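You operate a simulated robot arm through the tools that you are given. There is no shell and no other tool. Be economical: measure what you need, move in short steps, check, and stop when the job is done.

You are at the controls of a simulated robot arm. One attempt, no reset.

TASK
Put the steel cup from the bottom shelf of the near service rack on top of the bundle of papers. Put the dust tray from the bottom shelf of the near service rack on the metal plate. Push the upper cabinet door shut. Fetch the sample bottle from the top of the steel workbench and stand it on the top of the tool trolley. Fetch the dark filter element from the top of the steel workbench and stand it on the bench before the small parts washer. Turn the voltage knob to 24 V. Take the brass cylinder and put it on the top of the day tank. Put the brass pipe fitting on the steel table away on the top of the steel workbench. Take the jar labelled "SET 2" from the black mat and leave it on top of the spacer block there. Do these in any order. Set down upright: steel cup, sample bottle, dark filter element, brass cylinder, jar.

Only the result counts: the job must be done as asked and must still hold three seconds after the hand-in. Knocking over, shifting, dropping, spilling or breaking anything else fails it.

THE ROBOT
A 7-joint arm with a two-finger gripper on a trunk, on a base that drives. Base frame: it is fixed to the floor where the robot stands at the start and does not move with it; the origin is under the middle of the robot, x ahead of it, y to its left, z up; the surface under the hand at the start is at about z = 800. Lengths are in mm, angles in degrees, forces in N, time in s.
With the tool pointing down near the work surface it reaches from about 320 to 800 mm from the robot's upright axis, wherever it stands. Its first joint turns from -166.0 to 166.0 degrees. Places, roughly: bench before the small parts washer (12x15 cm) [-620, 6480, 900]; brass cylinder [3500, 4750, 750]; brass pipe fitting (4x4x5 cm) [3500, 4900, 800]; bundle of papers (23x13x5 cm) [600, 1200, 600]; dark filter element [-1250, 6500, 1000]; dust tray [500, 0, 500]; jar [3500, 4750, 750]; metal plate (30x30x1 cm) [700, 1600, 600]; sample bottle [-1500, 6500, 1000]; spacer block [3500, 4750, 750]; steel cup [500, 0, 500]; top of the day tank (22x36 cm) [3480, 7000, 1340]; top of the steel workbench [-1500, 6800, 900]; top of the tool trolley [-2200, 4100, 900]; upper cabinet door [-1300, 1900, 1500]; voltage knob [-2000, 6700, 1000]. Payload 2.45 kg.
The TCP is the grasp point between the finger pads, 27 mm short of the fingertips. In the tool frame z runs along the fingers and y along their closing line. Largest opening 80 mm; the body of the gripper starts 54 mm behind the TCP.
Orientation is that of the tool frame in the base frame, as a unit quaternion [w, x, y, z]. With the fingers straight down and closing along the base's y, the tool's x points along the base's -x, its y along +y and its z along -z.

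THE INTERFACE
- The arm moves only by the tool servo_tool. Its argument "commands" is a list of rows, each a list of 3 entries, a list of its own where there are three numbers: the shift along the tool's x, y, z in mm, then the turn, a rotation vector about the tool's x, y, z in degrees, then the closure in counts, from 0 (fully open) to 255 (shut). In form: [[[dx, dy, dz], [wx, wy, wz], grip], ...]. A call has 1 to 20 rows; each row is the pose to reach, as a shift and turn from the pose commanded when the call began, along the tool's axes at that moment. Rows are played at 5 a second. More than 50 mm and 8.6 degrees between two rows, or a gripper value outside its range, and nothing of the call is played. Where a pose cannot be reached the arm comes as near as it can. A force on the tool above 40 N (or 10 N above the force at the start of the call, whichever is more), or a blocked arm, ends the call early, and 0.2 s more pass. The fingers move at their own pace (about 153 mm/s each) and stop on an object; they squeeze with about 26 N. The grip force told is the motor's: it shows also when the fingers shut on nothing. Time passes only in rows, and 0.2 s behind the last, so rows that repeat a pose let the fingers close. The reply holds the time, the measured pose of the TCP, the force on the tool along the base axes, the opening and the grip force, in the units named above and with some noise, with the torque about the TCP (base axes, N m) and any sound that the robot's microphone picked up, and new pictures: "views" is both (left out), scene, wrist or none.
- Cameras (640 x 400 px; columns grow to the right, rows downward): "scene" is now at [24.1, 113.2, 1548.7]; the picture's right is [-0.47, -0.88, -0.00], its down [-0.80, 0.43, -0.41] and it looks along [0.36, -0.19, -0.91] (base axes); focal length 274 px, centre (320, 200). "wrist" rides on the gripper at [63, 13, -79] in the tool frame; the picture's right is [-0.19, 0.98, 0.00], its down [-0.72, -0.14, -0.68] and it looks along [-0.67, -0.13, 0.73] (tool axes); focal length 226 px, centre (320, 200). There is no depth. A picture from a camera that has moved, and an enlarged one, comes with that camera's place and axes in the base frame and with its lens.
- move_column(by): slides the trunk up (or, below 0, down) by that many mm; the arm and the scene camera ride with it, the base frame stays. It gives what a move gives, with no picture.
- base_move(legs): drives the robot by 1 to 6 legs, each [ahead, turn to the left] in mm and degrees, along the robot's own axes; the way and the turn of a leg run together, so that a leg with both is an arc; at most 1500 mm and 180 degrees a leg. The arm and the cameras ride along, it lands a little off, and it stops where it bumps. It gives what a move gives, and a new picture of the scene camera.
- head_to(pan, tilt): turns the head with the scene camera to pan (to the left, within 120 degrees either way) and tilt (down, from -29 to 69), counted from straight ahead of the robot. It gives what a move gives, and a new picture of the scene camera.
- zoom(camera, box): a new picture of the part [left, top, right, bottom] of that camera's present view, enlarged. No time passes.
- sign_off(): hands the job in; it is judged then, once.

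Work in short steps. Places have to be worked out from the pictures, the camera data and where the tool is seen: move nearer, look again, correct. Check each grasp and each placing, and mend what went wrong. You have 483 turns and 360 pictures in all, those below and enlarged ones among them. Open the gripper and draw the arm clear of the work before you hand the job in, unless the task says otherwise; then end with one line.

The tools are called after "Emit:" as name(argument=value, ...) on one line, values as JSON. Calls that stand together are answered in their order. servo_tool: Moves the arm, as the interface text tells. Its arguments: {"type":"object","properties":{"commands":{"type":"array","items":{"type":"array"}},"views":{"type":"string","enum":["both","scene","wrist","none"]}},"required":["commands"]} The other tools are called the same way: move_column (by) slides the trunk up or down; base_move (legs) drives the base; head_to (pan, tilt) turns the head that bears the scene camera; zoom (camera, box) takes an enlarged picture of a part of a camera's view; sign_off () hands the job in.

At the start:

```text
time: 0.0
tcp_pos: [416.7, 76.6, 853.1]
tool_rot: [-0.003, 0.004, 1.0, 0.001]
wrist_force: [0.2, 0.2, -0.1]
ft_torque: [0.02, 0.04, 0.0]
width: 80.0
gripper_force: 0.0
trunk travel left (down, up): [-200.0, 340.0]
robot x, y, heading: [-0.6, 3.9, -0.5]
head pan, tilt: [-28.1, 66.1]
```

scene: 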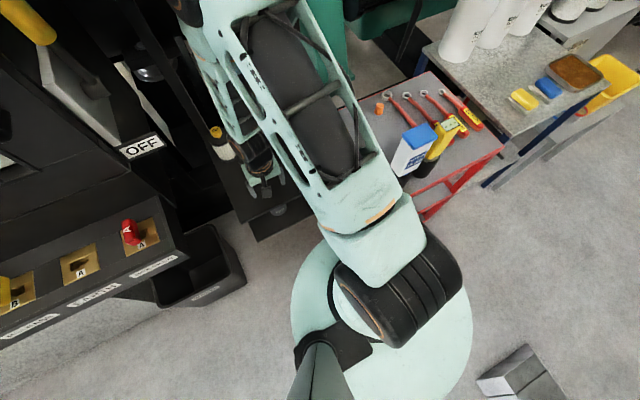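
wrist: 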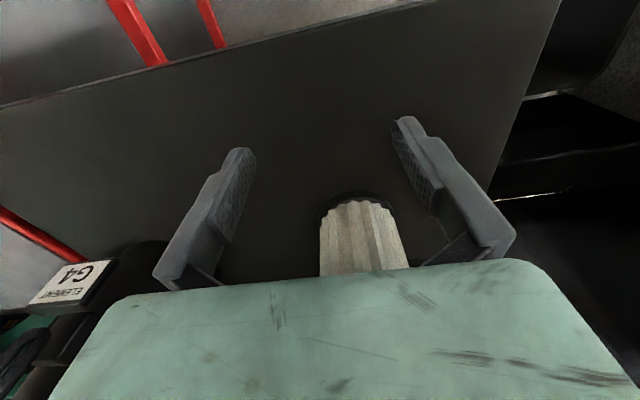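

I'll look around first, starting with the head straight ahead.

Emit:
head_to(pan=0, tilt=40)

Emit:
head_to(pan=60, tilt=35)

```text
time: 0.9
tcp_pos: [413.1, 73.9, 849.1]
tool_rot: [-0.01, 0.003, 1.0, -0.001]
wrist_force: [-0.3, 0.4, 0.2]
ft_torque: [0.0, 0.0, 0.02]
width: 80.0
gripper_force: 0.1
trunk travel left (down, up): [-200.0, 340.0]
robot x, y, heading: [-1.2, 3.2, -0.4]
head pan, tilt: [0.0, 40.0]
camera scene: at [57.6, 140.5, 1582.3], right [-0.01, -1.0, 0.0], down [-0.64, 0.0, -0.77], along [0.77, 0.0, -0.64], focal length 274 px, centre (320, 200)
```

scene: 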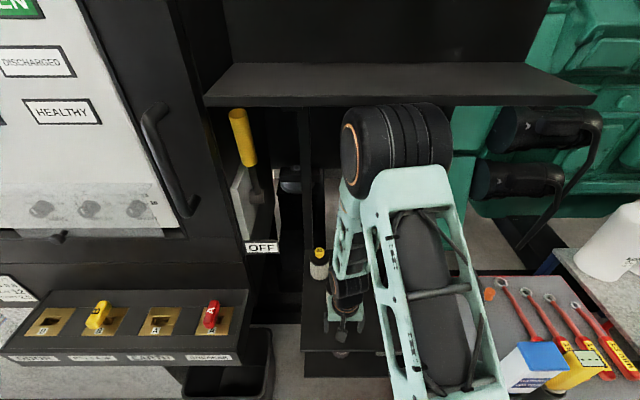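

```text
time: 2.2
tcp_pos: [412.2, 75.3, 846.9]
tool_rot: [-0.011, 0.003, 1.0, -0.001]
wrist_force: [-0.3, 0.3, -0.1]
ft_torque: [-0.01, 0.01, -0.02]
width: 80.1
gripper_force: 0.1
trunk travel left (down, up): [-200.0, 340.0]
robot x, y, heading: [-3.3, 1.6, -0.5]
head pan, tilt: [60.0, 35.0]
camera scene: at [16.6, 216.8, 1589.7], right [0.86, -0.5, 0.01], down [-0.28, -0.49, -0.82], along [0.42, 0.71, -0.57], focal length 274 px, centre (320, 200)
```

scene: 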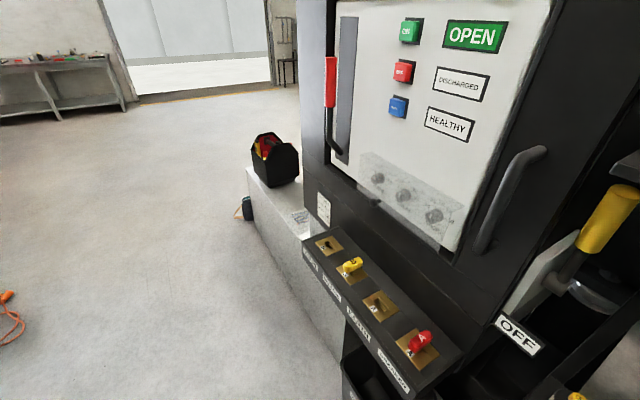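

Emit:
head_to(pan=110, tilt=25)

Emit:
head_to(pan=-70, tilt=40)

Emit:
head_to(pan=0, tilt=60)

```text
time: 3.4
tcp_pos: [411.4, 74.1, 846.4]
tool_rot: [-0.011, 0.004, 1.0, -0.002]
wrist_force: [-0.4, -0.3, 0.5]
ft_torque: [-0.02, 0.03, -0.02]
width: 80.0
gripper_force: 0.0
trunk travel left (down, up): [-200.0, 340.0]
robot x, y, heading: [0.9, 2.6, -0.5]
head pan, tilt: [110.0, 25.0]
camera scene: at [-58.8, 227.5, 1604.9], right [0.94, 0.34, 0.01], down [0.15, -0.4, -0.91], along [-0.3, 0.85, -0.42], focal length 274 px, centre (320, 200)
```

scene: 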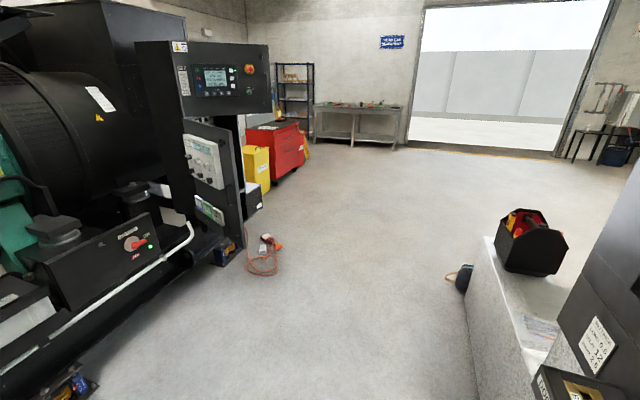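

```text
time: 6.1
tcp_pos: [412.1, 74.4, 846.2]
tool_rot: [-0.011, 0.003, 1.0, -0.002]
wrist_force: [0.7, 0.0, 0.3]
ft_torque: [0.02, 0.03, 0.0]
width: 79.9
gripper_force: 0.0
trunk travel left (down, up): [-200.0, 340.0]
robot x, y, heading: [3.6, -1.2, -0.2]
head pan, tilt: [-70.0, 40.0]
camera scene: at [1.6, 60.8, 1581.8], right [-0.94, -0.34, -0.01], down [-0.21, 0.61, -0.77], along [0.26, -0.72, -0.64], focal length 274 px, centre (320, 200)
```

scene: 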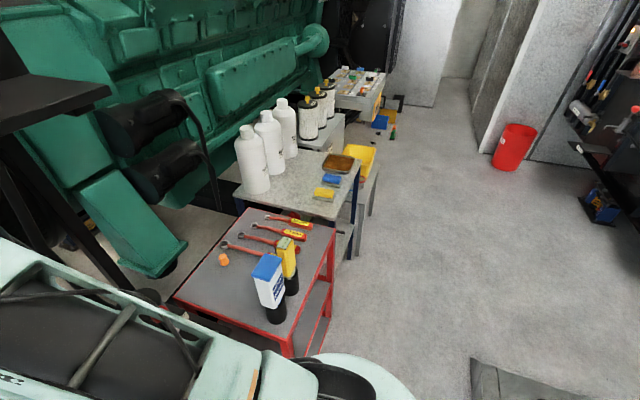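

```text
time: 7.5
tcp_pos: [412.6, 75.7, 845.6]
tool_rot: [-0.012, 0.003, 1.0, -0.002]
wrist_force: [0.3, -0.5, -0.1]
ft_torque: [0.03, -0.01, -0.03]
width: 80.1
gripper_force: 0.1
trunk travel left (down, up): [-200.0, 340.0]
robot x, y, heading: [3.0, 3.7, -0.1]
head pan, tilt: [0.0, 60.0]
camera scene: at [39.7, 140.5, 1555.4], right [-0.01, -1.0, 0.0], down [-0.86, 0.0, -0.51], along [0.51, 0.0, -0.86], focal length 274 px, centre (320, 200)
```

scene: 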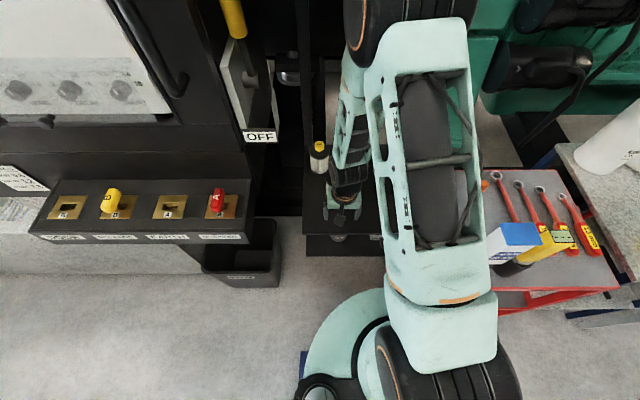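

Emit:
zoom(camera="scene", box=[240, 60, 400, 260])

Emit:
zoom(camera="wrist", box=[0, 0, 640, 400])

```text
2.00 times, centred on (320, 160) of scene
camera zoom: at [39.7, 140.5, 1555.4], right [-0.01, -1.0, 0.0], down [-0.86, 0.0, -0.51], along [0.51, 0.0, -0.86], focal length 547 px, centre (320, 280)
```

zoom: 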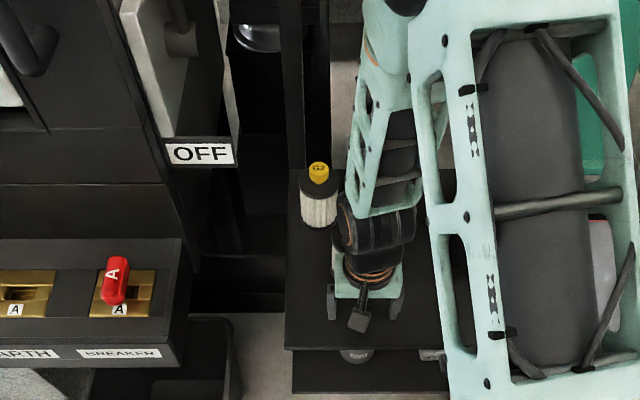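

```text
1.00 times, centred on (320, 200) of wrist (not enlarged: the box is as wide or as high as the picture)
camera zoom: at [349.7, 88.0, 926.9], right [0.2, 0.98, -0.01], down [0.73, -0.14, 0.66], along [0.65, -0.14, -0.75], focal length 226 px, centre (320, 200)
```

zoom: 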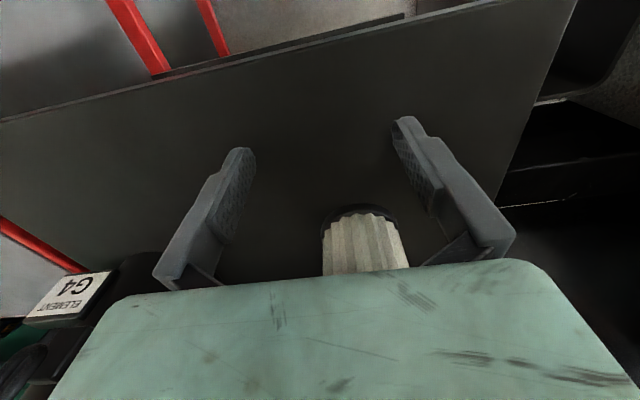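

Emit:
head_to(pan=-118, tilt=40)

Emit:
head_to(pan=118, tilt=45)

```text
time: 9.5
tcp_pos: [412.8, 74.8, 846.0]
tool_rot: [-0.011, 0.004, 1.0, -0.002]
wrist_force: [-0.4, -0.1, -0.5]
ft_torque: [-0.01, -0.01, -0.02]
width: 79.9
gripper_force: 0.1
trunk travel left (down, up): [-200.0, 340.0]
robot x, y, heading: [-0.8, 1.8, -0.3]
head pan, tilt: [-118.0, 40.0]
camera scene: at [-67.4, 66.0, 1581.3], right [-0.88, 0.47, -0.01], down [0.31, 0.57, -0.76], along [-0.36, -0.67, -0.65], focal length 274 px, centre (320, 200)
```

scene: 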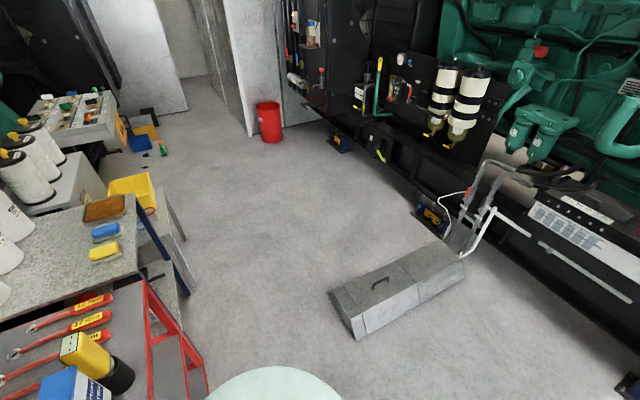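

```text
time: 12.8
tcp_pos: [411.4, 74.2, 845.5]
tool_rot: [-0.012, 0.003, 1.0, -0.002]
wrist_force: [-0.1, 0.4, 0.0]
ft_torque: [0.02, -0.04, 0.03]
width: 80.1
gripper_force: 0.0
trunk travel left (down, up): [-200.0, 340.0]
robot x, y, heading: [-1.0, -0.5, -0.2]
head pan, tilt: [118.0, 45.0]
camera scene: at [-65.0, 212.9, 1574.2], right [0.89, 0.47, 0.01], down [0.33, -0.63, -0.71], along [-0.32, 0.63, -0.71], focal length 274 px, centre (320, 200)
```

scene: 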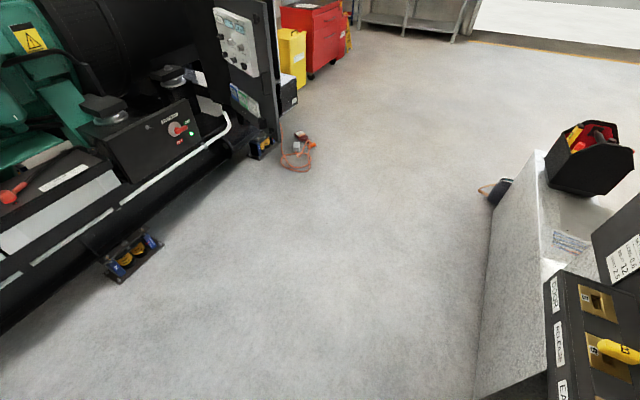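

Behind is clear for about 300 mm. I back off to see into the bottom shelf.

Emit:
base_move(legs=[[-250, 0]])

Emit:
head_to(pan=0, tilt=50)

Emit:
move_column(by=0)

```text
time: 14.6
tcp_pos: [175.9, 76.2, 851.0]
tool_rot: [-0.007, 0.005, 1.0, 0.0]
wrist_force: [-0.2, 0.4, 0.4]
ft_torque: [-0.02, -0.01, 0.01]
width: 79.8
gripper_force: 0.1
trunk travel left (down, up): [-200.0, 340.0]
robot x, y, heading: [-249.5, 4.0, -0.3]
head pan, tilt: [118.0, 45.0]
camera scene: at [-301.9, 215.1, 1575.4], right [0.89, 0.47, 0.0], down [0.33, -0.63, -0.71], along [-0.33, 0.63, -0.71], focal length 274 px, centre (320, 200)
```

scene: 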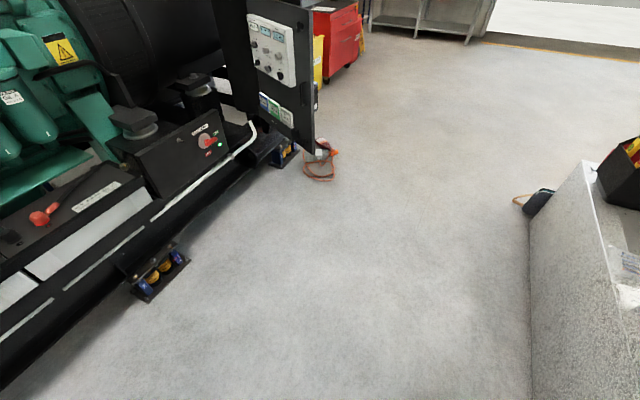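

```text
time: 16.6
tcp_pos: [174.9, 75.8, 851.8]
tool_rot: [-0.007, 0.004, 1.0, 0.0]
wrist_force: [0.4, -0.2, 0.2]
ft_torque: [0.0, 0.02, 0.02]
width: 80.2
gripper_force: 0.0
trunk travel left (down, up): [-200.0, 340.0]
robot x, y, heading: [-248.1, 2.9, -0.3]
head pan, tilt: [0.0, 50.0]
camera scene: at [-186.8, 142.8, 1568.5], right [0.0, -1.0, 0.0], down [-0.77, 0.0, -0.64], along [0.64, 0.0, -0.77], focal length 274 px, centre (320, 200)
```

scene: 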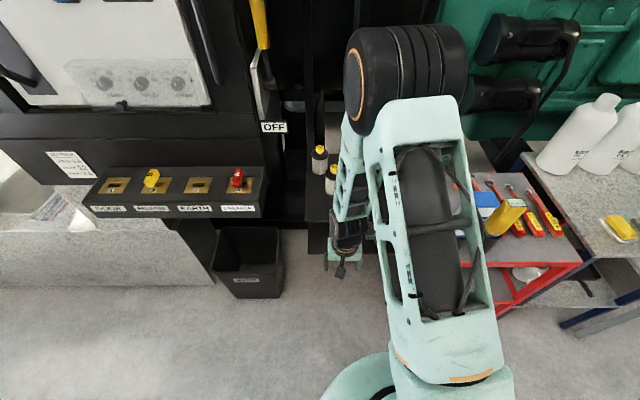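

```text
time: 17.1
tcp_pos: [175.8, 77.4, 850.5]
tool_rot: [-0.006, 0.004, 1.0, 0.0]
wrist_force: [-0.2, -0.2, -0.8]
ft_torque: [-0.02, -0.02, 0.01]
width: 80.0
gripper_force: 0.1
trunk travel left (down, up): [-200.0, 340.0]
robot x, y, heading: [-246.8, 1.9, -0.3]
head pan, tilt: [0.0, 50.0]
```

The arm hides the shelf. I turn the hand 180° about its axis (so the wrist camera will sit above when pointing forward), then pitch it up.

Emit:
servo_tool(commands=[[[0, 0, 0], [0, 0, 8], 0], [[0, 0, 0], [0, 0, 16], 0], [[0, 0, 0], [0, 0, 24], 0], [[0, 0, 0], [0, 0, 32], 0], [[0, 0, 0], [0, 0, 40], 0], [[0, 0, 0], [0, 0, 48], 0], [[0, 0, 0], [0, 0, 56], 0], [[0, 0, 0], [0, 0, 64], 0], [[0, 0, 0], [0, 0, 72], 0], [[0, 0, 0], [0, 0, 80], 0], [[0, 0, 0], [0, 0, 88], 0], [[0, 0, 0], [0, 0, 90], 0]], views="none")

Emit:
servo_tool(commands=[[[0, 0, 0], [0, 0, 8], 0], [[0, 0, 0], [0, 0, 16], 0], [[0, 0, 0], [0, 0, 24], 0], [[0, 0, 0], [0, 0, 32], 0], [[0, 0, 0], [0, 0, 40], 0], [[0, 0, 0], [0, 0, 48], 0], [[0, 0, 0], [0, 0, 56], 0], [[0, 0, 0], [0, 0, 64], 0], [[0, 0, 0], [0, 0, 72], 0], [[0, 0, 0], [0, 0, 80], 0], [[0, 0, 0], [0, 0, 88], 0], [[0, 0, 0], [0, 0, 90], 0]])

```text
time: 19.7
tcp_pos: [175.3, 76.3, 850.9]
tool_rot: [-0.005, 0.711, 0.703, -0.004]
wrist_force: [-0.5, 0.6, 0.2]
ft_torque: [-0.02, 0.01, 0.01]
width: 79.9
gripper_force: 0.0
trunk travel left (down, up): [-200.0, 340.0]
robot x, y, heading: [-252.1, -0.4, -0.5]
head pan, tilt: [0.0, 50.0]
```

```text
time: 22.3
tcp_pos: [175.1, 76.6, 851.2]
tool_rot: [0.0, 1.0, -0.006, -0.007]
wrist_force: [0.5, -0.1, 0.5]
ft_torque: [-0.01, 0.0, -0.02]
width: 79.9
gripper_force: 0.0
trunk travel left (down, up): [-200.0, 340.0]
robot x, y, heading: [-246.7, 1.4, -0.3]
head pan, tilt: [0.0, 50.0]
camera scene: at [-186.8, 142.8, 1568.5], right [0.0, -1.0, 0.0], down [-0.77, 0.0, -0.64], along [0.64, 0.0, -0.77], focal length 274 px, centre (320, 200)
camera wrist: at [238.9, 63.4, 929.6], right [-0.2, -0.98, 0.0], down [-0.71, 0.15, 0.69], along [-0.68, 0.14, -0.72], focal length 226 px, centre (320, 200)
```

scene: 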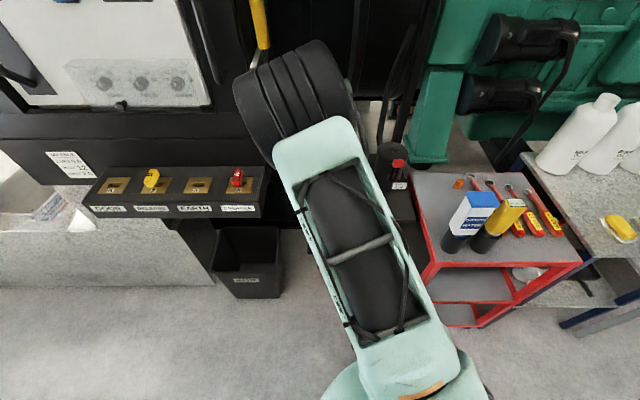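
wrist: 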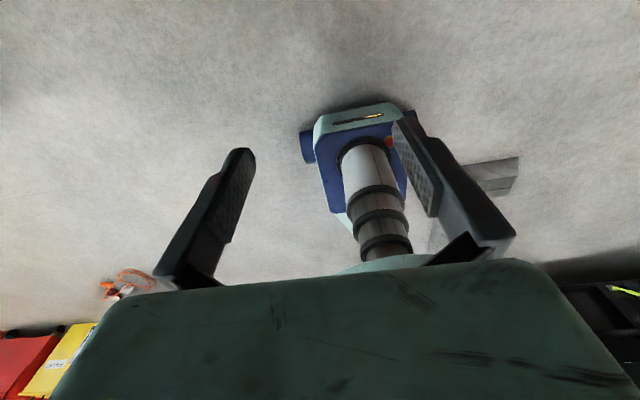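

Roll worked. Now I lower the trunk and pitch the hand towards horizontal to look onto the bottom shelf.

Emit:
move_column(by=-150)

Emit:
servo_tool(commands=[[[5, 0, 0], [0, 8, 0], 0], [[10, 0, 0], [0, 16, 0], 0], [[15, 0, 0], [0, 24, 0], 0], [[20, 0, 0], [0, 32, 0], 0], [[25, 0, 0], [0, 40, 0], 0], [[30, 0, 0], [0, 48, 0], 0], [[35, 0, 0], [0, 56, 0], 0], [[40, 0, 0], [0, 64, 0], 0], [[45, 0, 0], [0, 72, 0], 0], [[50, 0, 0], [0, 75, 0], 0]])

```text
time: 24.1
tcp_pos: [174.4, 76.0, 701.2]
tool_rot: [0.001, 1.0, -0.005, -0.008]
wrist_force: [0.5, -0.2, -0.1]
ft_torque: [0.02, 0.01, 0.01]
width: 79.9
gripper_force: 0.0
trunk travel left (down, up): [-50.0, 490.0]
robot x, y, heading: [-249.5, 1.7, -0.3]
head pan, tilt: [0.0, 50.0]
```

```text
time: 25.7
tcp_pos: [243.9, 39.6, 755.0]
tool_rot: [-0.044, 0.872, -0.21, 0.441]
wrist_force: [-0.7, 0.1, -0.6]
ft_torque: [0.03, 0.03, -0.01]
width: 79.9
gripper_force: 0.1
out of reach, approached as far as the arm can: row 1, 6, 7, 8
trunk travel left (down, up): [-50.0, 490.0]
robot x, y, heading: [-246.3, 0.9, -0.3]
head pan, tilt: [0.0, 50.0]
stopped in row 8: the arm was blocked; the commanded pose is now the measured one
camera scene: at [-187.1, 142.8, 1418.6], right [0.0, -1.0, 0.0], down [-0.77, 0.0, -0.64], along [0.64, 0.0, -0.77], focal length 274 px, centre (320, 200)
camera wrist: at [210.5, 12.3, 847.1], right [-0.42, -0.81, -0.4], down [-0.87, 0.49, -0.09], along [0.27, 0.31, -0.91], focal length 226 px, centre (320, 200)
```

scene: 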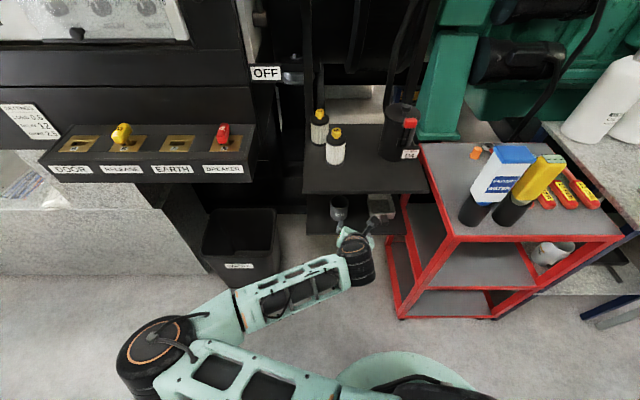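
wrist: 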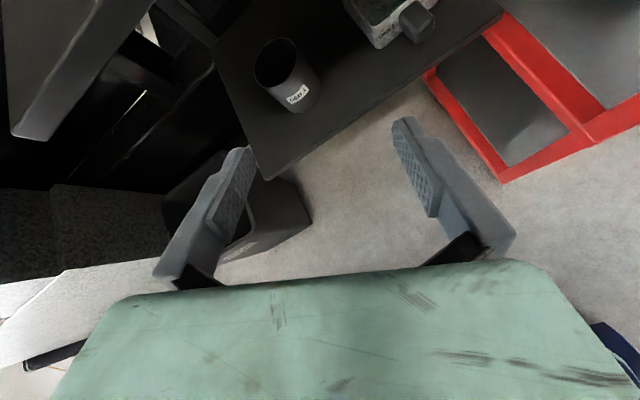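

Emit:
zoom(camera="scene", box=[290, 90, 450, 250])

Emit:
zoom(camera="wrist", box=[200, 0, 520, 200])

```text
2.50 times, centred on (370, 170) of scene
camera zoom: at [-187.1, 142.8, 1418.6], right [0.0, -1.0, 0.0], down [-0.77, 0.0, -0.64], along [0.64, 0.0, -0.77], focal length 684 px, centre (195, 275)
```

zoom: 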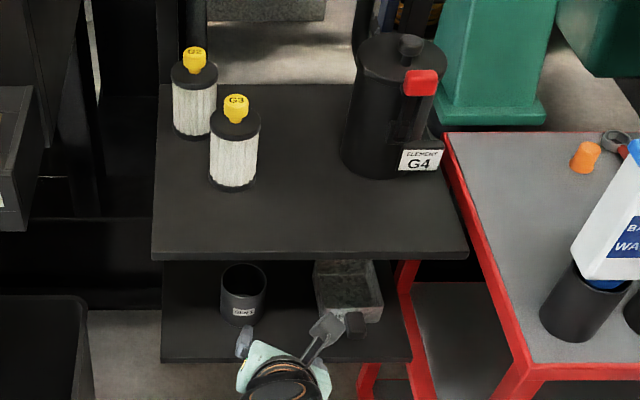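

```text
2.00 times, centred on (360, 100) of wrist
camera zoom: at [210.5, 12.3, 847.1], right [-0.42, -0.81, -0.4], down [-0.87, 0.49, -0.09], along [0.27, 0.31, -0.91], focal length 452 px, centre (240, 400)
```

zoom: 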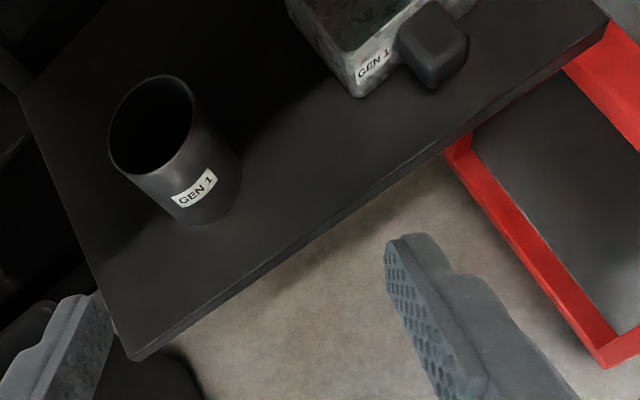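

The cup rim is about (464, 65, 628), 66 mm wide, with the shelf at z≈555; the tray with its dark knob handle is to its right. I back up a bit more so the arm can extend, then straighten the hand to about 40° below horizontal.

Emit:
base_move(legs=[[-120, 0]])

Emit:
servo_tool(commands=[[[1.5, -9, 26], [1.2, -0.8, -4.8], 0], [[3, -18, 52], [2.4, -1.5, -9.6], 0], [[4.5, -27, 78], [3.6, -2.2, -14.4], 0], [[6, -36, 104], [4.8, -3, -19.2], 0], [[7.6, -46, 128], [5.7, -3.6, -24], 0]])

```text
time: 26.9
tcp_pos: [124.7, 40.6, 754.2]
tool_rot: [-0.044, 0.872, -0.21, 0.44]
wrist_force: [-0.7, 0.5, -0.2]
ft_torque: [0.03, -0.01, 0.02]
width: 79.9
gripper_force: 0.0
trunk travel left (down, up): [-50.0, 490.0]
robot x, y, heading: [-364.9, 6.8, -0.3]
head pan, tilt: [0.0, 50.0]
camera scene: at [-305.3, 143.3, 1418.5], right [0.0, -1.0, 0.0], down [-0.77, 0.0, -0.64], along [0.64, 0.0, -0.77], focal length 274 px, centre (320, 200)
```

scene: 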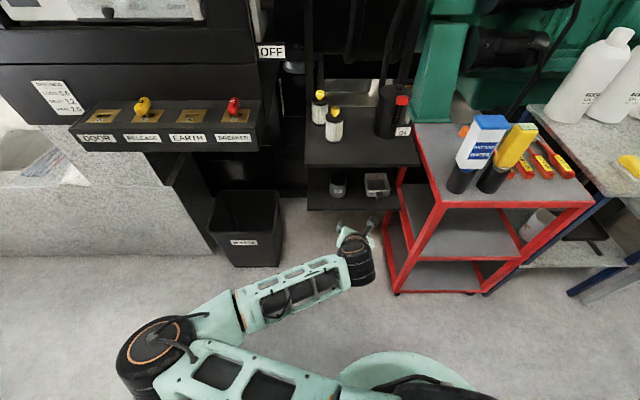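

```text
time: 28.1
tcp_pos: [245.7, 63.9, 694.8]
tool_rot: [0.0, 0.907, -0.001, 0.422]
wrist_force: [-0.2, 0.0, -0.3]
ft_torque: [0.01, 0.02, -0.01]
width: 80.2
gripper_force: 0.1
trunk travel left (down, up): [-50.0, 490.0]
robot x, y, heading: [-364.4, 0.3, -0.4]
head pan, tilt: [0.0, 50.0]
camera scene: at [-305.8, 143.5, 1418.4], right [0.0, -1.0, 0.0], down [-0.77, 0.0, -0.64], along [0.64, 0.0, -0.77], focal length 274 px, centre (320, 200)
camera wrist: at [224.7, 53.0, 794.0], right [-0.12, -0.98, -0.15], down [-0.98, 0.14, -0.11], along [0.13, 0.13, -0.98], focal length 226 px, centre (320, 200)
```

scene: 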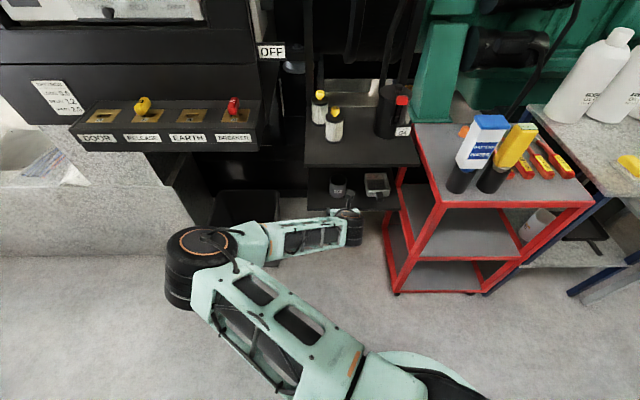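
wrist: 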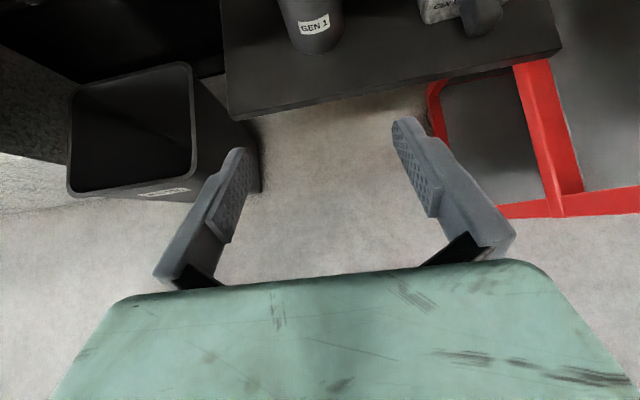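

Emit:
servo_tool(commands=[[[4, 0, 26], [0, 6, 0], 0], [[9, 0, 52], [0, 12, 0], 0], [[14, 0, 79], [0, 18, 0], 0]])

Emit:
zoom(camera="scene", box=[280, 90, 440, 250])

```text
time: 28.9
tcp_pos: [327.2, 103.3, 717.2]
tool_rot: [0.016, 0.863, -0.011, 0.505]
wrist_force: [-0.1, 0.7, 0.4]
ft_torque: [0.02, 0.0, 0.01]
width: 79.9
gripper_force: 0.1
out of reach, approached as far as the arm can: row 1, 2, 3
trunk travel left (down, up): [-50.0, 490.0]
robot x, y, heading: [-365.6, 5.8, -0.4]
head pan, tilt: [0.0, 50.0]
camera scene: at [-306.0, 143.2, 1418.6], right [-0.01, -1.0, 0.0], down [-0.77, 0.0, -0.64], along [0.64, 0.0, -0.77], focal length 274 px, centre (320, 200)
camera wrist: at [288.1, 95.2, 811.2], right [-0.13, -0.98, -0.15], down [-0.94, 0.17, -0.3], along [0.32, 0.1, -0.94], focal length 226 px, centre (320, 200)
```

scene: 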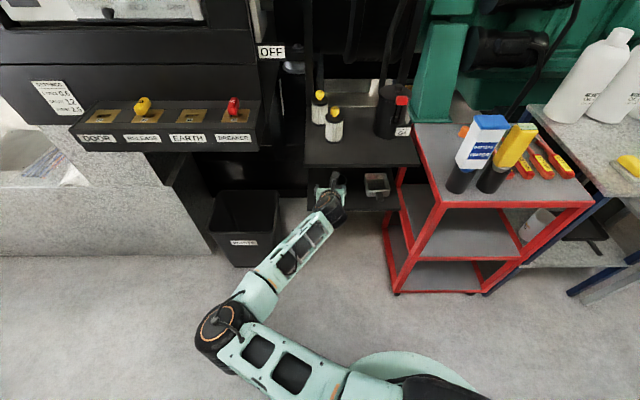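
wrist: 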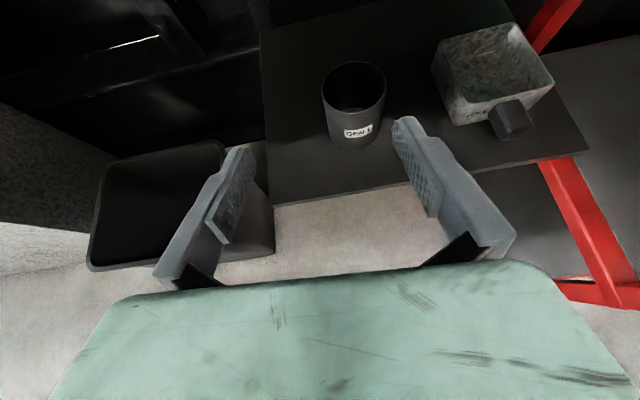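

```text
2.50 times, centred on (360, 170) of scene
camera zoom: at [-306.0, 143.2, 1418.6], right [-0.01, -1.0, 0.0], down [-0.77, 0.0, -0.64], along [0.64, 0.0, -0.77], focal length 684 px, centre (220, 275)
```

zoom: 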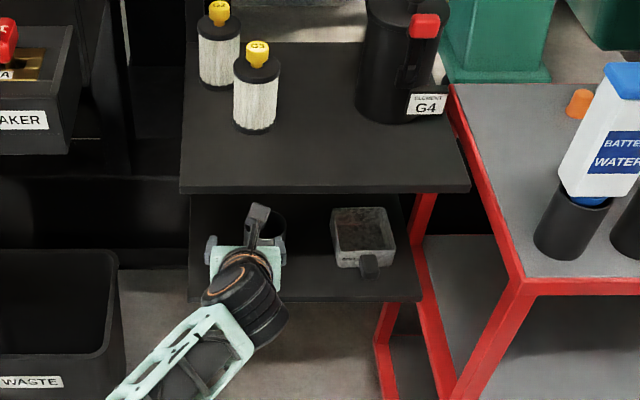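

Tool is 29° below horizontal, good enough. I lower the trunk the last 50 mm and line up in front of the cup (measured again at y≈65).

Emit:
move_column(by=-50)

Emit:
servo_tool(commands=[[[2, 12, 12], [0.7, 0, 0], 0], [[5, 26, 28], [1.5, 0, 0], 0], [[8, 38, 42], [2.2, 0, 0], 0]])

```text
time: 29.9
tcp_pos: [327.0, 105.0, 668.0]
tool_rot: [0.017, 0.863, -0.011, 0.505]
wrist_force: [0.1, 0.3, -0.7]
ft_torque: [-0.04, 0.02, -0.01]
width: 79.9
gripper_force: 0.0
trunk travel left (down, up): [0.0, 540.0]
robot x, y, heading: [-366.4, 2.2, -0.5]
head pan, tilt: [0.0, 50.0]
```

```text
time: 30.7
tcp_pos: [372.6, 74.2, 666.5]
tool_rot: [0.005, 0.867, -0.004, 0.497]
wrist_force: [-0.4, -0.2, 0.3]
ft_torque: [0.06, 0.03, 0.02]
width: 79.7
gripper_force: 0.0
out of reach, approached as far as the arm can: row 1, 2, 3
trunk travel left (down, up): [0.0, 540.0]
robot x, y, heading: [-368.1, 3.2, -0.5]
head pan, tilt: [0.0, 50.0]
camera scene: at [-305.8, 143.5, 1368.4], right [0.0, -1.0, 0.0], down [-0.77, 0.0, -0.64], along [0.64, 0.0, -0.77], focal length 274 px, centre (320, 200)
camera wrist: at [335.8, 63.7, 761.0], right [-0.11, -0.98, -0.16], down [-0.95, 0.15, -0.28], along [0.3, 0.12, -0.95], focal length 226 px, centre (320, 200)
```

scene: 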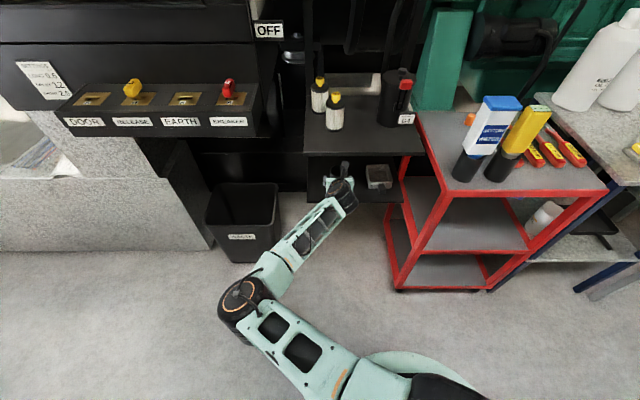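
wrist: 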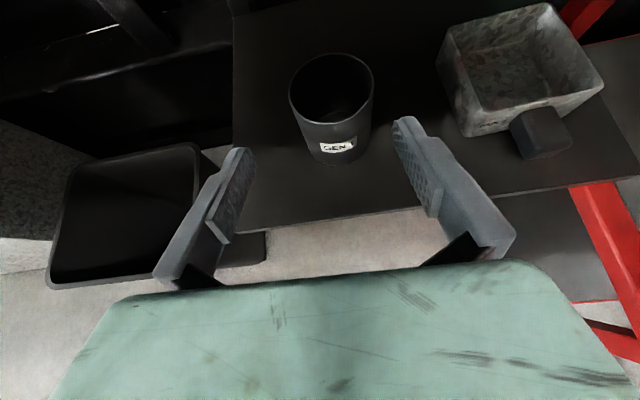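

The extension seems the limit; I retract a bit, tilt slightly steeper, and bring the base forward instead.

Emit:
servo_tool(commands=[[[-20, 2, -24], [0, -2, 0], 0], [[-42, 4, -48], [0, -4, 0], 0], [[-64, 6, -70], [0, -6, 0], 0], [[-84, 9, -92], [0, -8, 0], 0]], views="none")

```text
time: 31.7
tcp_pos: [250.3, 68.2, 637.7]
tool_rot: [0.001, 0.898, -0.002, 0.44]
wrist_force: [-0.1, -0.2, 0.4]
ft_torque: [-0.04, -0.01, 0.01]
width: 80.1
gripper_force: 0.2
out of reach, approached as far as the arm can: row 1, 2
trunk travel left (down, up): [0.0, 540.0]
robot x, y, heading: [-365.4, 2.8, -0.1]
head pan, tilt: [0.0, 50.0]
```

Emit:
servo_tool(commands=[[[-13, 2, 10], [0, 0, 0], 0], [[-25, 4, 19.5], [0, 0, 0], 0]], views="none")

Emit:
base_move(legs=[[110, 0]])

Emit:
servo_tool(commands=[[[0, 0, 0], [0, 0, 0], 0]], views="wrist")

```text
time: 32.3
tcp_pos: [260.6, 71.1, 620.9]
tool_rot: [0.004, 0.9, -0.004, 0.436]
wrist_force: [-1.0, 0.1, 0.3]
ft_torque: [0.03, 0.01, 0.0]
width: 79.9
gripper_force: 0.1
out of reach, approached as far as the arm can: row 1, 2
trunk travel left (down, up): [0.0, 540.0]
robot x, y, heading: [-368.6, 3.5, -0.2]
head pan, tilt: [0.0, 50.0]
```

```text
time: 33.5
tcp_pos: [371.3, 67.5, 619.6]
tool_rot: [0.005, 0.9, -0.005, 0.436]
wrist_force: [0.0, 0.5, -0.5]
ft_torque: [0.03, 0.0, 0.0]
width: 80.0
gripper_force: 0.0
trunk travel left (down, up): [0.0, 540.0]
robot x, y, heading: [-258.6, -0.3, -0.8]
head pan, tilt: [0.0, 50.0]
camera scene: at [-195.0, 142.5, 1368.5], right [-0.01, -1.0, 0.0], down [-0.77, 0.01, -0.64], along [0.64, -0.01, -0.77], focal length 274 px, centre (320, 200)
```

scene: 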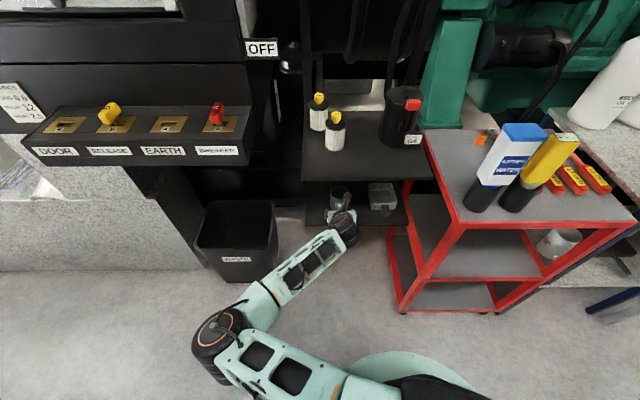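

```text
time: 33.9
tcp_pos: [371.3, 67.8, 619.9]
tool_rot: [0.005, 0.9, -0.006, 0.436]
wrist_force: [-0.2, -0.7, -0.4]
ft_torque: [0.01, 0.0, -0.01]
width: 79.7
gripper_force: 0.0
trunk travel left (down, up): [0.0, 540.0]
robot x, y, heading: [-253.2, -0.7, -0.4]
head pan, tilt: [0.0, 50.0]
camera wrist: at [347.5, 57.1, 718.3], right [-0.13, -0.98, -0.15], down [-0.98, 0.15, -0.14], along [0.16, 0.13, -0.98], focal length 226 px, centre (320, 200)
```

wrist: 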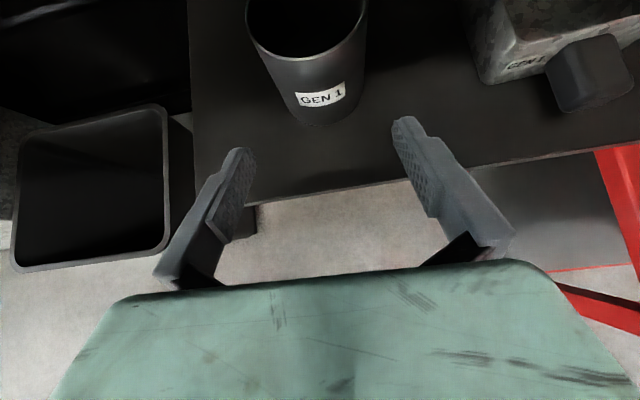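

Emit:
servo_tool(commands=[[[-7, 1, 5], [0, -4, 0], 0], [[-14, 2, 11], [0, -8, 0], 0]], views="wrist")

```text
time: 34.5
tcp_pos: [371.1, 67.5, 601.5]
tool_rot: [0.004, 0.928, -0.005, 0.371]
wrist_force: [0.9, 1.0, 0.4]
ft_torque: [0.02, -0.01, 0.0]
width: 80.1
gripper_force: 0.0
trunk travel left (down, up): [0.0, 540.0]
robot x, y, heading: [-258.2, -0.7, -0.3]
head pan, tilt: [0.0, 50.0]
camera wrist: at [361.4, 55.0, 702.7], right [-0.15, -0.98, -0.13], down [-0.99, 0.15, 0.0], along [0.02, 0.13, -0.99], focal length 226 px, centre (320, 200)
```

wrist: 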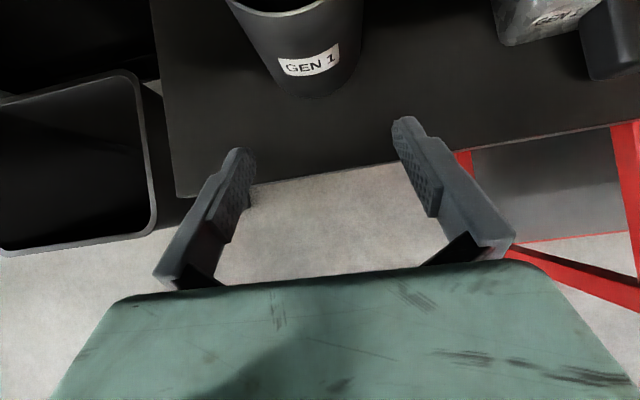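

Emit:
servo_tool(commands=[[[0, 3.5, 0], [0, 0, 0], 0], [[0, 3.5, 0], [0, 0, 0], 0]], views="none")

Emit:
base_move(legs=[[50, 0]])

Emit:
servo_tool(commands=[[[0, 0, 0], [0, 0, 0], 0]], views="wrist")

```text
time: 35.1
tcp_pos: [371.1, 62.1, 602.4]
tool_rot: [0.004, 0.928, -0.006, 0.372]
wrist_force: [0.1, -0.1, 0.4]
ft_torque: [-0.02, 0.02, 0.0]
width: 79.9
gripper_force: 0.1
trunk travel left (down, up): [0.0, 540.0]
robot x, y, heading: [-259.4, 1.7, -0.6]
head pan, tilt: [0.0, 50.0]
```

```text
time: 36.0
tcp_pos: [419.5, 63.0, 602.8]
tool_rot: [0.004, 0.928, -0.005, 0.372]
wrist_force: [0.0, 0.2, 0.1]
ft_torque: [0.0, 0.0, -0.02]
width: 79.9
gripper_force: 0.1
trunk travel left (down, up): [0.0, 540.0]
robot x, y, heading: [-208.1, 4.1, -0.3]
head pan, tilt: [0.0, 50.0]
camera scene: at [-146.7, 142.1, 1368.5], right [-0.01, -1.0, 0.0], down [-0.77, 0.01, -0.64], along [0.64, -0.01, -0.77], focal length 274 px, centre (320, 200)
```

scene: 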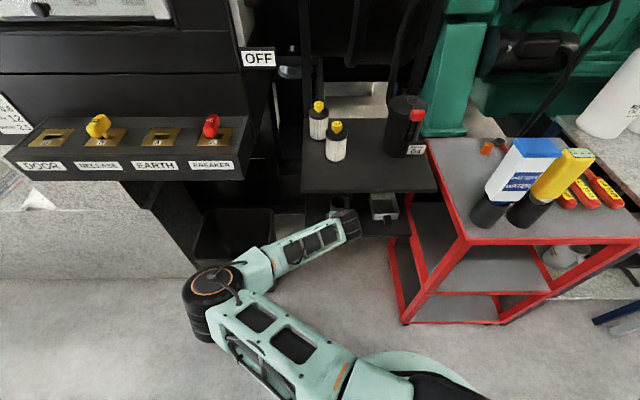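

```text
time: 36.4
tcp_pos: [419.5, 63.8, 602.1]
tool_rot: [0.003, 0.928, -0.005, 0.372]
wrist_force: [0.4, 0.5, 0.7]
ft_torque: [0.02, 0.0, -0.01]
width: 79.9
gripper_force: 0.0
trunk travel left (down, up): [0.0, 540.0]
robot x, y, heading: [-209.4, 1.1, -0.6]
head pan, tilt: [0.0, 50.0]
camera wrist: at [410.1, 51.3, 702.9], right [-0.15, -0.98, -0.13], down [-0.99, 0.15, 0.0], along [0.02, 0.13, -0.99], focal length 226 px, centre (320, 200)
```

wrist: 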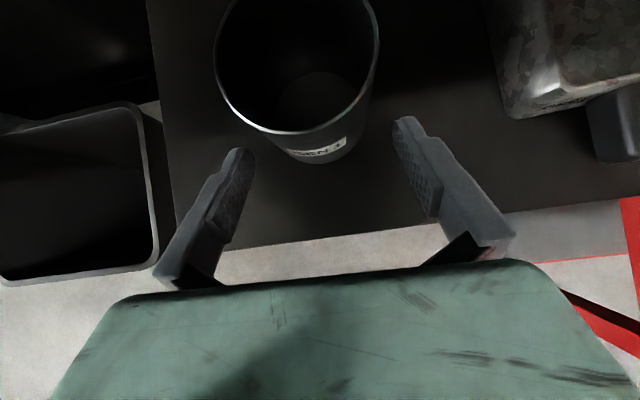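

Emit:
base_move(legs=[[38, 0]])

Emit:
servo_tool(commands=[[[0, 0, 0], [0, 0, 0], 0]], views="wrist")

```text
time: 37.2
tcp_pos: [458.5, 62.3, 602.0]
tool_rot: [0.004, 0.928, -0.006, 0.372]
wrist_force: [0.0, 0.8, 0.1]
ft_torque: [0.01, -0.03, -0.01]
width: 79.9
gripper_force: 0.1
trunk travel left (down, up): [0.0, 540.0]
robot x, y, heading: [-165.1, 2.5, -0.4]
head pan, tilt: [0.0, 50.0]
camera scene: at [-107.9, 141.9, 1368.5], right [-0.01, -1.0, 0.0], down [-0.77, 0.01, -0.64], along [0.64, 0.0, -0.77], focal length 274 px, centre (320, 200)
```

scene: 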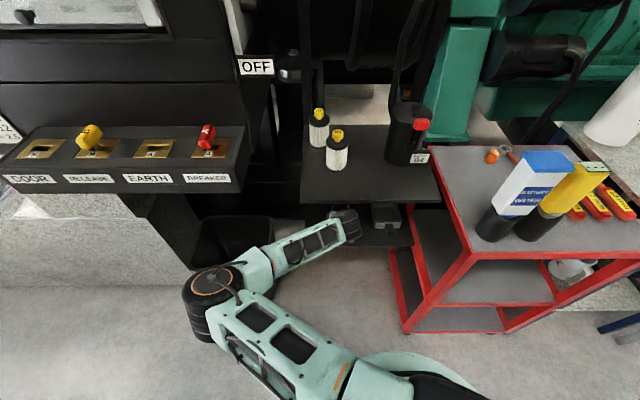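

```text
time: 37.6
tcp_pos: [456.8, 63.9, 601.6]
tool_rot: [0.004, 0.928, -0.005, 0.372]
wrist_force: [-0.9, -0.4, -0.6]
ft_torque: [0.0, 0.0, -0.01]
width: 79.9
gripper_force: 0.1
trunk travel left (down, up): [0.0, 540.0]
robot x, y, heading: [-168.0, -2.1, -0.4]
head pan, tilt: [0.0, 50.0]
camera wrist: at [448.9, 51.7, 702.9], right [-0.15, -0.98, -0.13], down [-0.99, 0.15, 0.0], along [0.02, 0.13, -0.99], focal length 226 px, centre (320, 200)
```

wrist: 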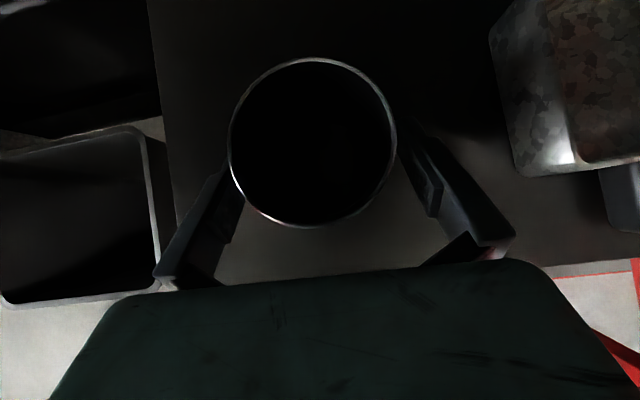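

The cup is between the fingers, well centred; I close and check.

Emit:
servo_tool(commands=[[[0, 0, 0], [0, 0, 0], 100], [[0, 0, 0], [0, 0, 0], 200], [[0, 0, 0], [0, 0, 0], 255], [[0, 0, 0], [0, 0, 0], 255]], views="wrist")

```text
time: 38.6
tcp_pos: [458.8, 63.6, 601.6]
tool_rot: [0.003, 0.928, -0.004, 0.372]
wrist_force: [0.1, 0.6, 0.6]
ft_torque: [0.0, -0.02, -0.02]
width: 69.1
gripper_force: 25.3
trunk travel left (down, up): [0.0, 540.0]
robot x, y, heading: [-172.1, -1.6, -0.4]
head pan, tilt: [0.0, 50.0]
camera wrist: at [448.9, 51.7, 703.1], right [-0.15, -0.98, -0.13], down [-0.99, 0.15, 0.0], along [0.02, 0.13, -0.99], focal length 226 px, centre (320, 200)
```

wrist: 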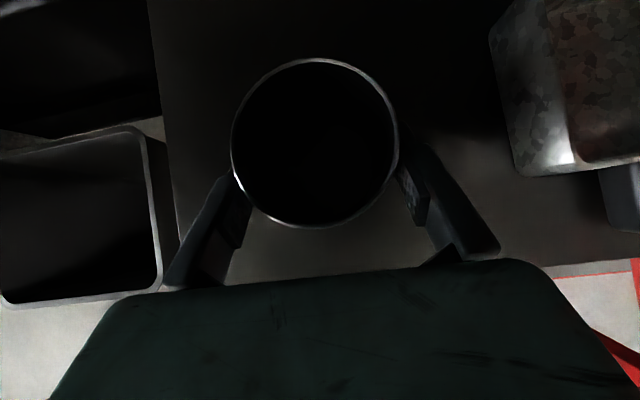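

Gripped at 69 mm. I lift 25 mm with the trunk, then back the base straight out.

Emit:
move_column(by=30)

Emit:
base_move(legs=[[-220, 0]])

Emit:
servo_tool(commands=[[[0, 0, 0], [0, 0, 0], 255]], views="both")

```text
time: 39.4
tcp_pos: [458.2, 63.0, 630.3]
tool_rot: [0.003, 0.929, -0.004, 0.371]
wrist_force: [0.2, -0.3, -1.5]
ft_torque: [-0.02, 0.03, 0.03]
width: 69.2
gripper_force: 25.9
trunk travel left (down, up): [-30.0, 510.0]
robot x, y, heading: [-167.2, 0.5, -0.3]
head pan, tilt: [0.0, 50.0]
```

```text
time: 41.1
tcp_pos: [239.4, 63.6, 632.5]
tool_rot: [0.004, 0.928, -0.005, 0.372]
wrist_force: [-0.6, -0.6, -1.7]
ft_torque: [0.0, 0.04, -0.02]
width: 69.0
gripper_force: 26.2
trunk travel left (down, up): [-30.0, 510.0]
robot x, y, heading: [-392.7, 5.4, -0.5]
head pan, tilt: [0.0, 50.0]
camera scene: at [-327.1, 143.4, 1398.4], right [-0.01, -1.0, 0.0], down [-0.77, 0.01, -0.64], along [0.64, -0.01, -0.77], focal length 274 px, centre (320, 200)
```

scene: 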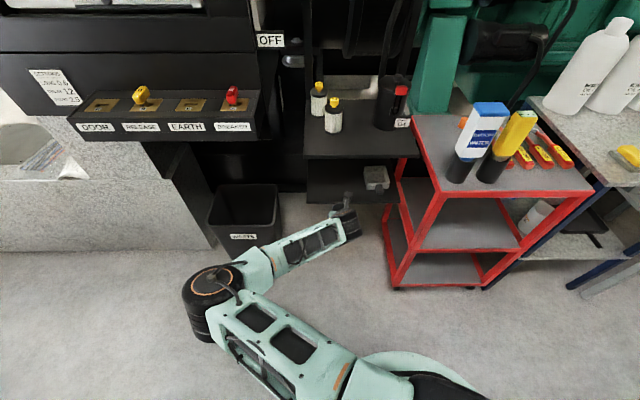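

```text
time: 41.5
tcp_pos: [238.2, 65.0, 631.5]
tool_rot: [0.005, 0.928, -0.006, 0.373]
wrist_force: [-0.3, 0.0, -1.5]
ft_torque: [-0.01, 0.03, -0.01]
width: 69.0
gripper_force: 25.5
trunk travel left (down, up): [-30.0, 510.0]
robot x, y, heading: [-388.4, 2.7, -0.4]
head pan, tilt: [0.0, 50.0]
camera scene: at [-327.4, 143.4, 1398.5], right [-0.01, -1.0, 0.0], down [-0.77, 0.01, -0.64], along [0.64, -0.01, -0.77], focal length 274 px, centre (320, 200)
camera wrist: at [229.2, 52.5, 732.8], right [-0.15, -0.98, -0.13], down [-0.99, 0.15, 0.0], along [0.02, 0.13, -0.99], focal length 226 px, centre (320, 200)
```

scene: 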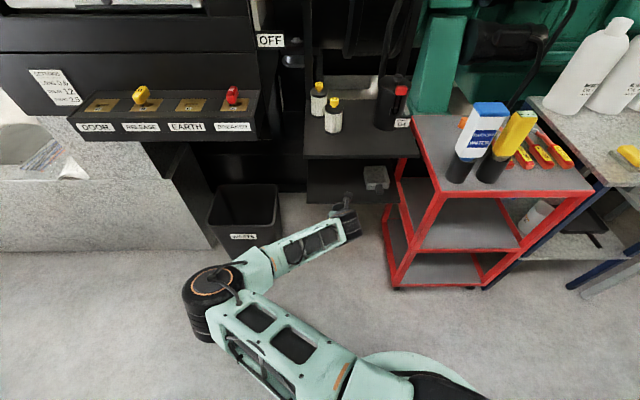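
wrist: 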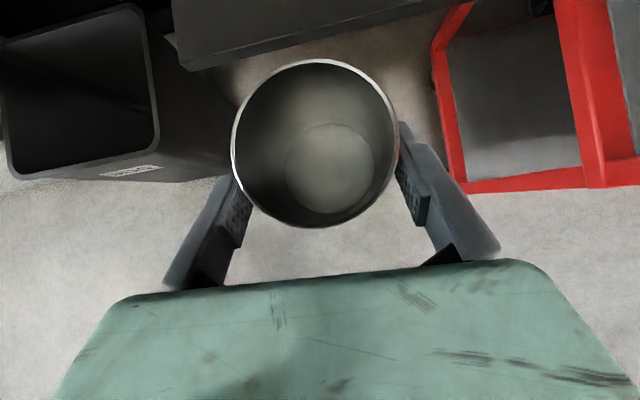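

The cup is held. I raise the trunk and drive to the bench with the papers (around y=1200).

Emit:
move_column(by=170)

Emit:
base_move(legs=[[0, 90], [1180, 0], [0, -90]])

Emit:
head_to(pan=0, tilt=40)

```text
time: 43.4
tcp_pos: [239.3, 64.0, 802.2]
tool_rot: [0.004, 0.928, -0.005, 0.372]
wrist_force: [0.3, 0.6, -0.8]
ft_torque: [0.0, 0.0, -0.01]
width: 69.0
gripper_force: 25.9
trunk travel left (down, up): [-200.0, 340.0]
robot x, y, heading: [-384.1, 2.0, -0.3]
head pan, tilt: [0.0, 50.0]
```

```text
time: 45.5
tcp_pos: [126.4, 365.7, 801.5]
tool_rot: [-0.09, 0.899, 0.231, 0.36]
wrist_force: [-0.6, -1.2, -1.9]
ft_torque: [0.03, 0.05, 0.05]
width: 69.1
gripper_force: 25.8
trunk travel left (down, up): [-200.0, 340.0]
robot x, y, heading: [-386.2, 3.4, 28.9]
head pan, tilt: [0.0, 50.0]
stopped in leg 1: the robot was blocked; the commanded pose is now the measured one
camera scene: at [-402.7, 153.7, 1568.5], right [0.49, -0.87, 0.0], down [-0.67, -0.37, -0.64], along [0.56, 0.31, -0.77], focal length 274 px, centre (320, 200)
```

scene: 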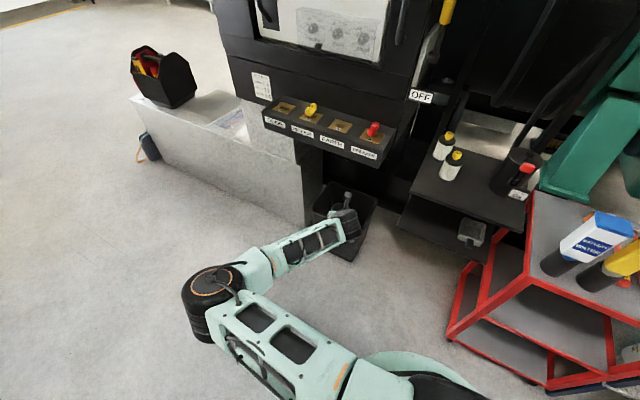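

```text
time: 46.3
tcp_pos: [127.0, 366.6, 801.2]
tool_rot: [-0.091, 0.899, 0.232, 0.36]
wrist_force: [-0.6, -0.2, -1.4]
ft_torque: [0.0, -0.02, 0.0]
width: 69.1
gripper_force: 25.9
trunk travel left (down, up): [-200.0, 340.0]
robot x, y, heading: [-391.6, 7.7, 28.8]
head pan, tilt: [0.0, 40.0]
camera scene: at [-396.8, 158.1, 1582.6], right [0.49, -0.87, 0.0], down [-0.56, -0.31, -0.77], along [0.67, 0.37, -0.64], focal length 274 px, centre (320, 200)
```

scene: 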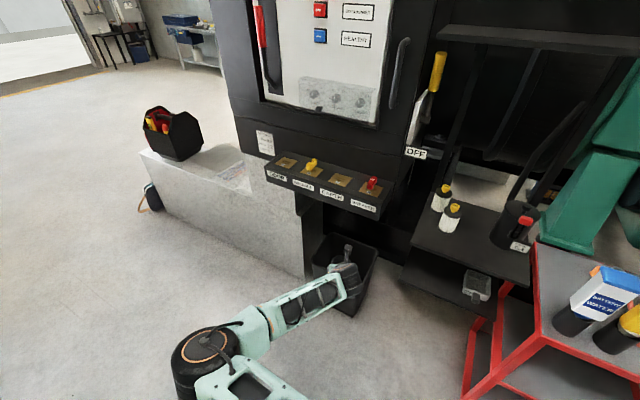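

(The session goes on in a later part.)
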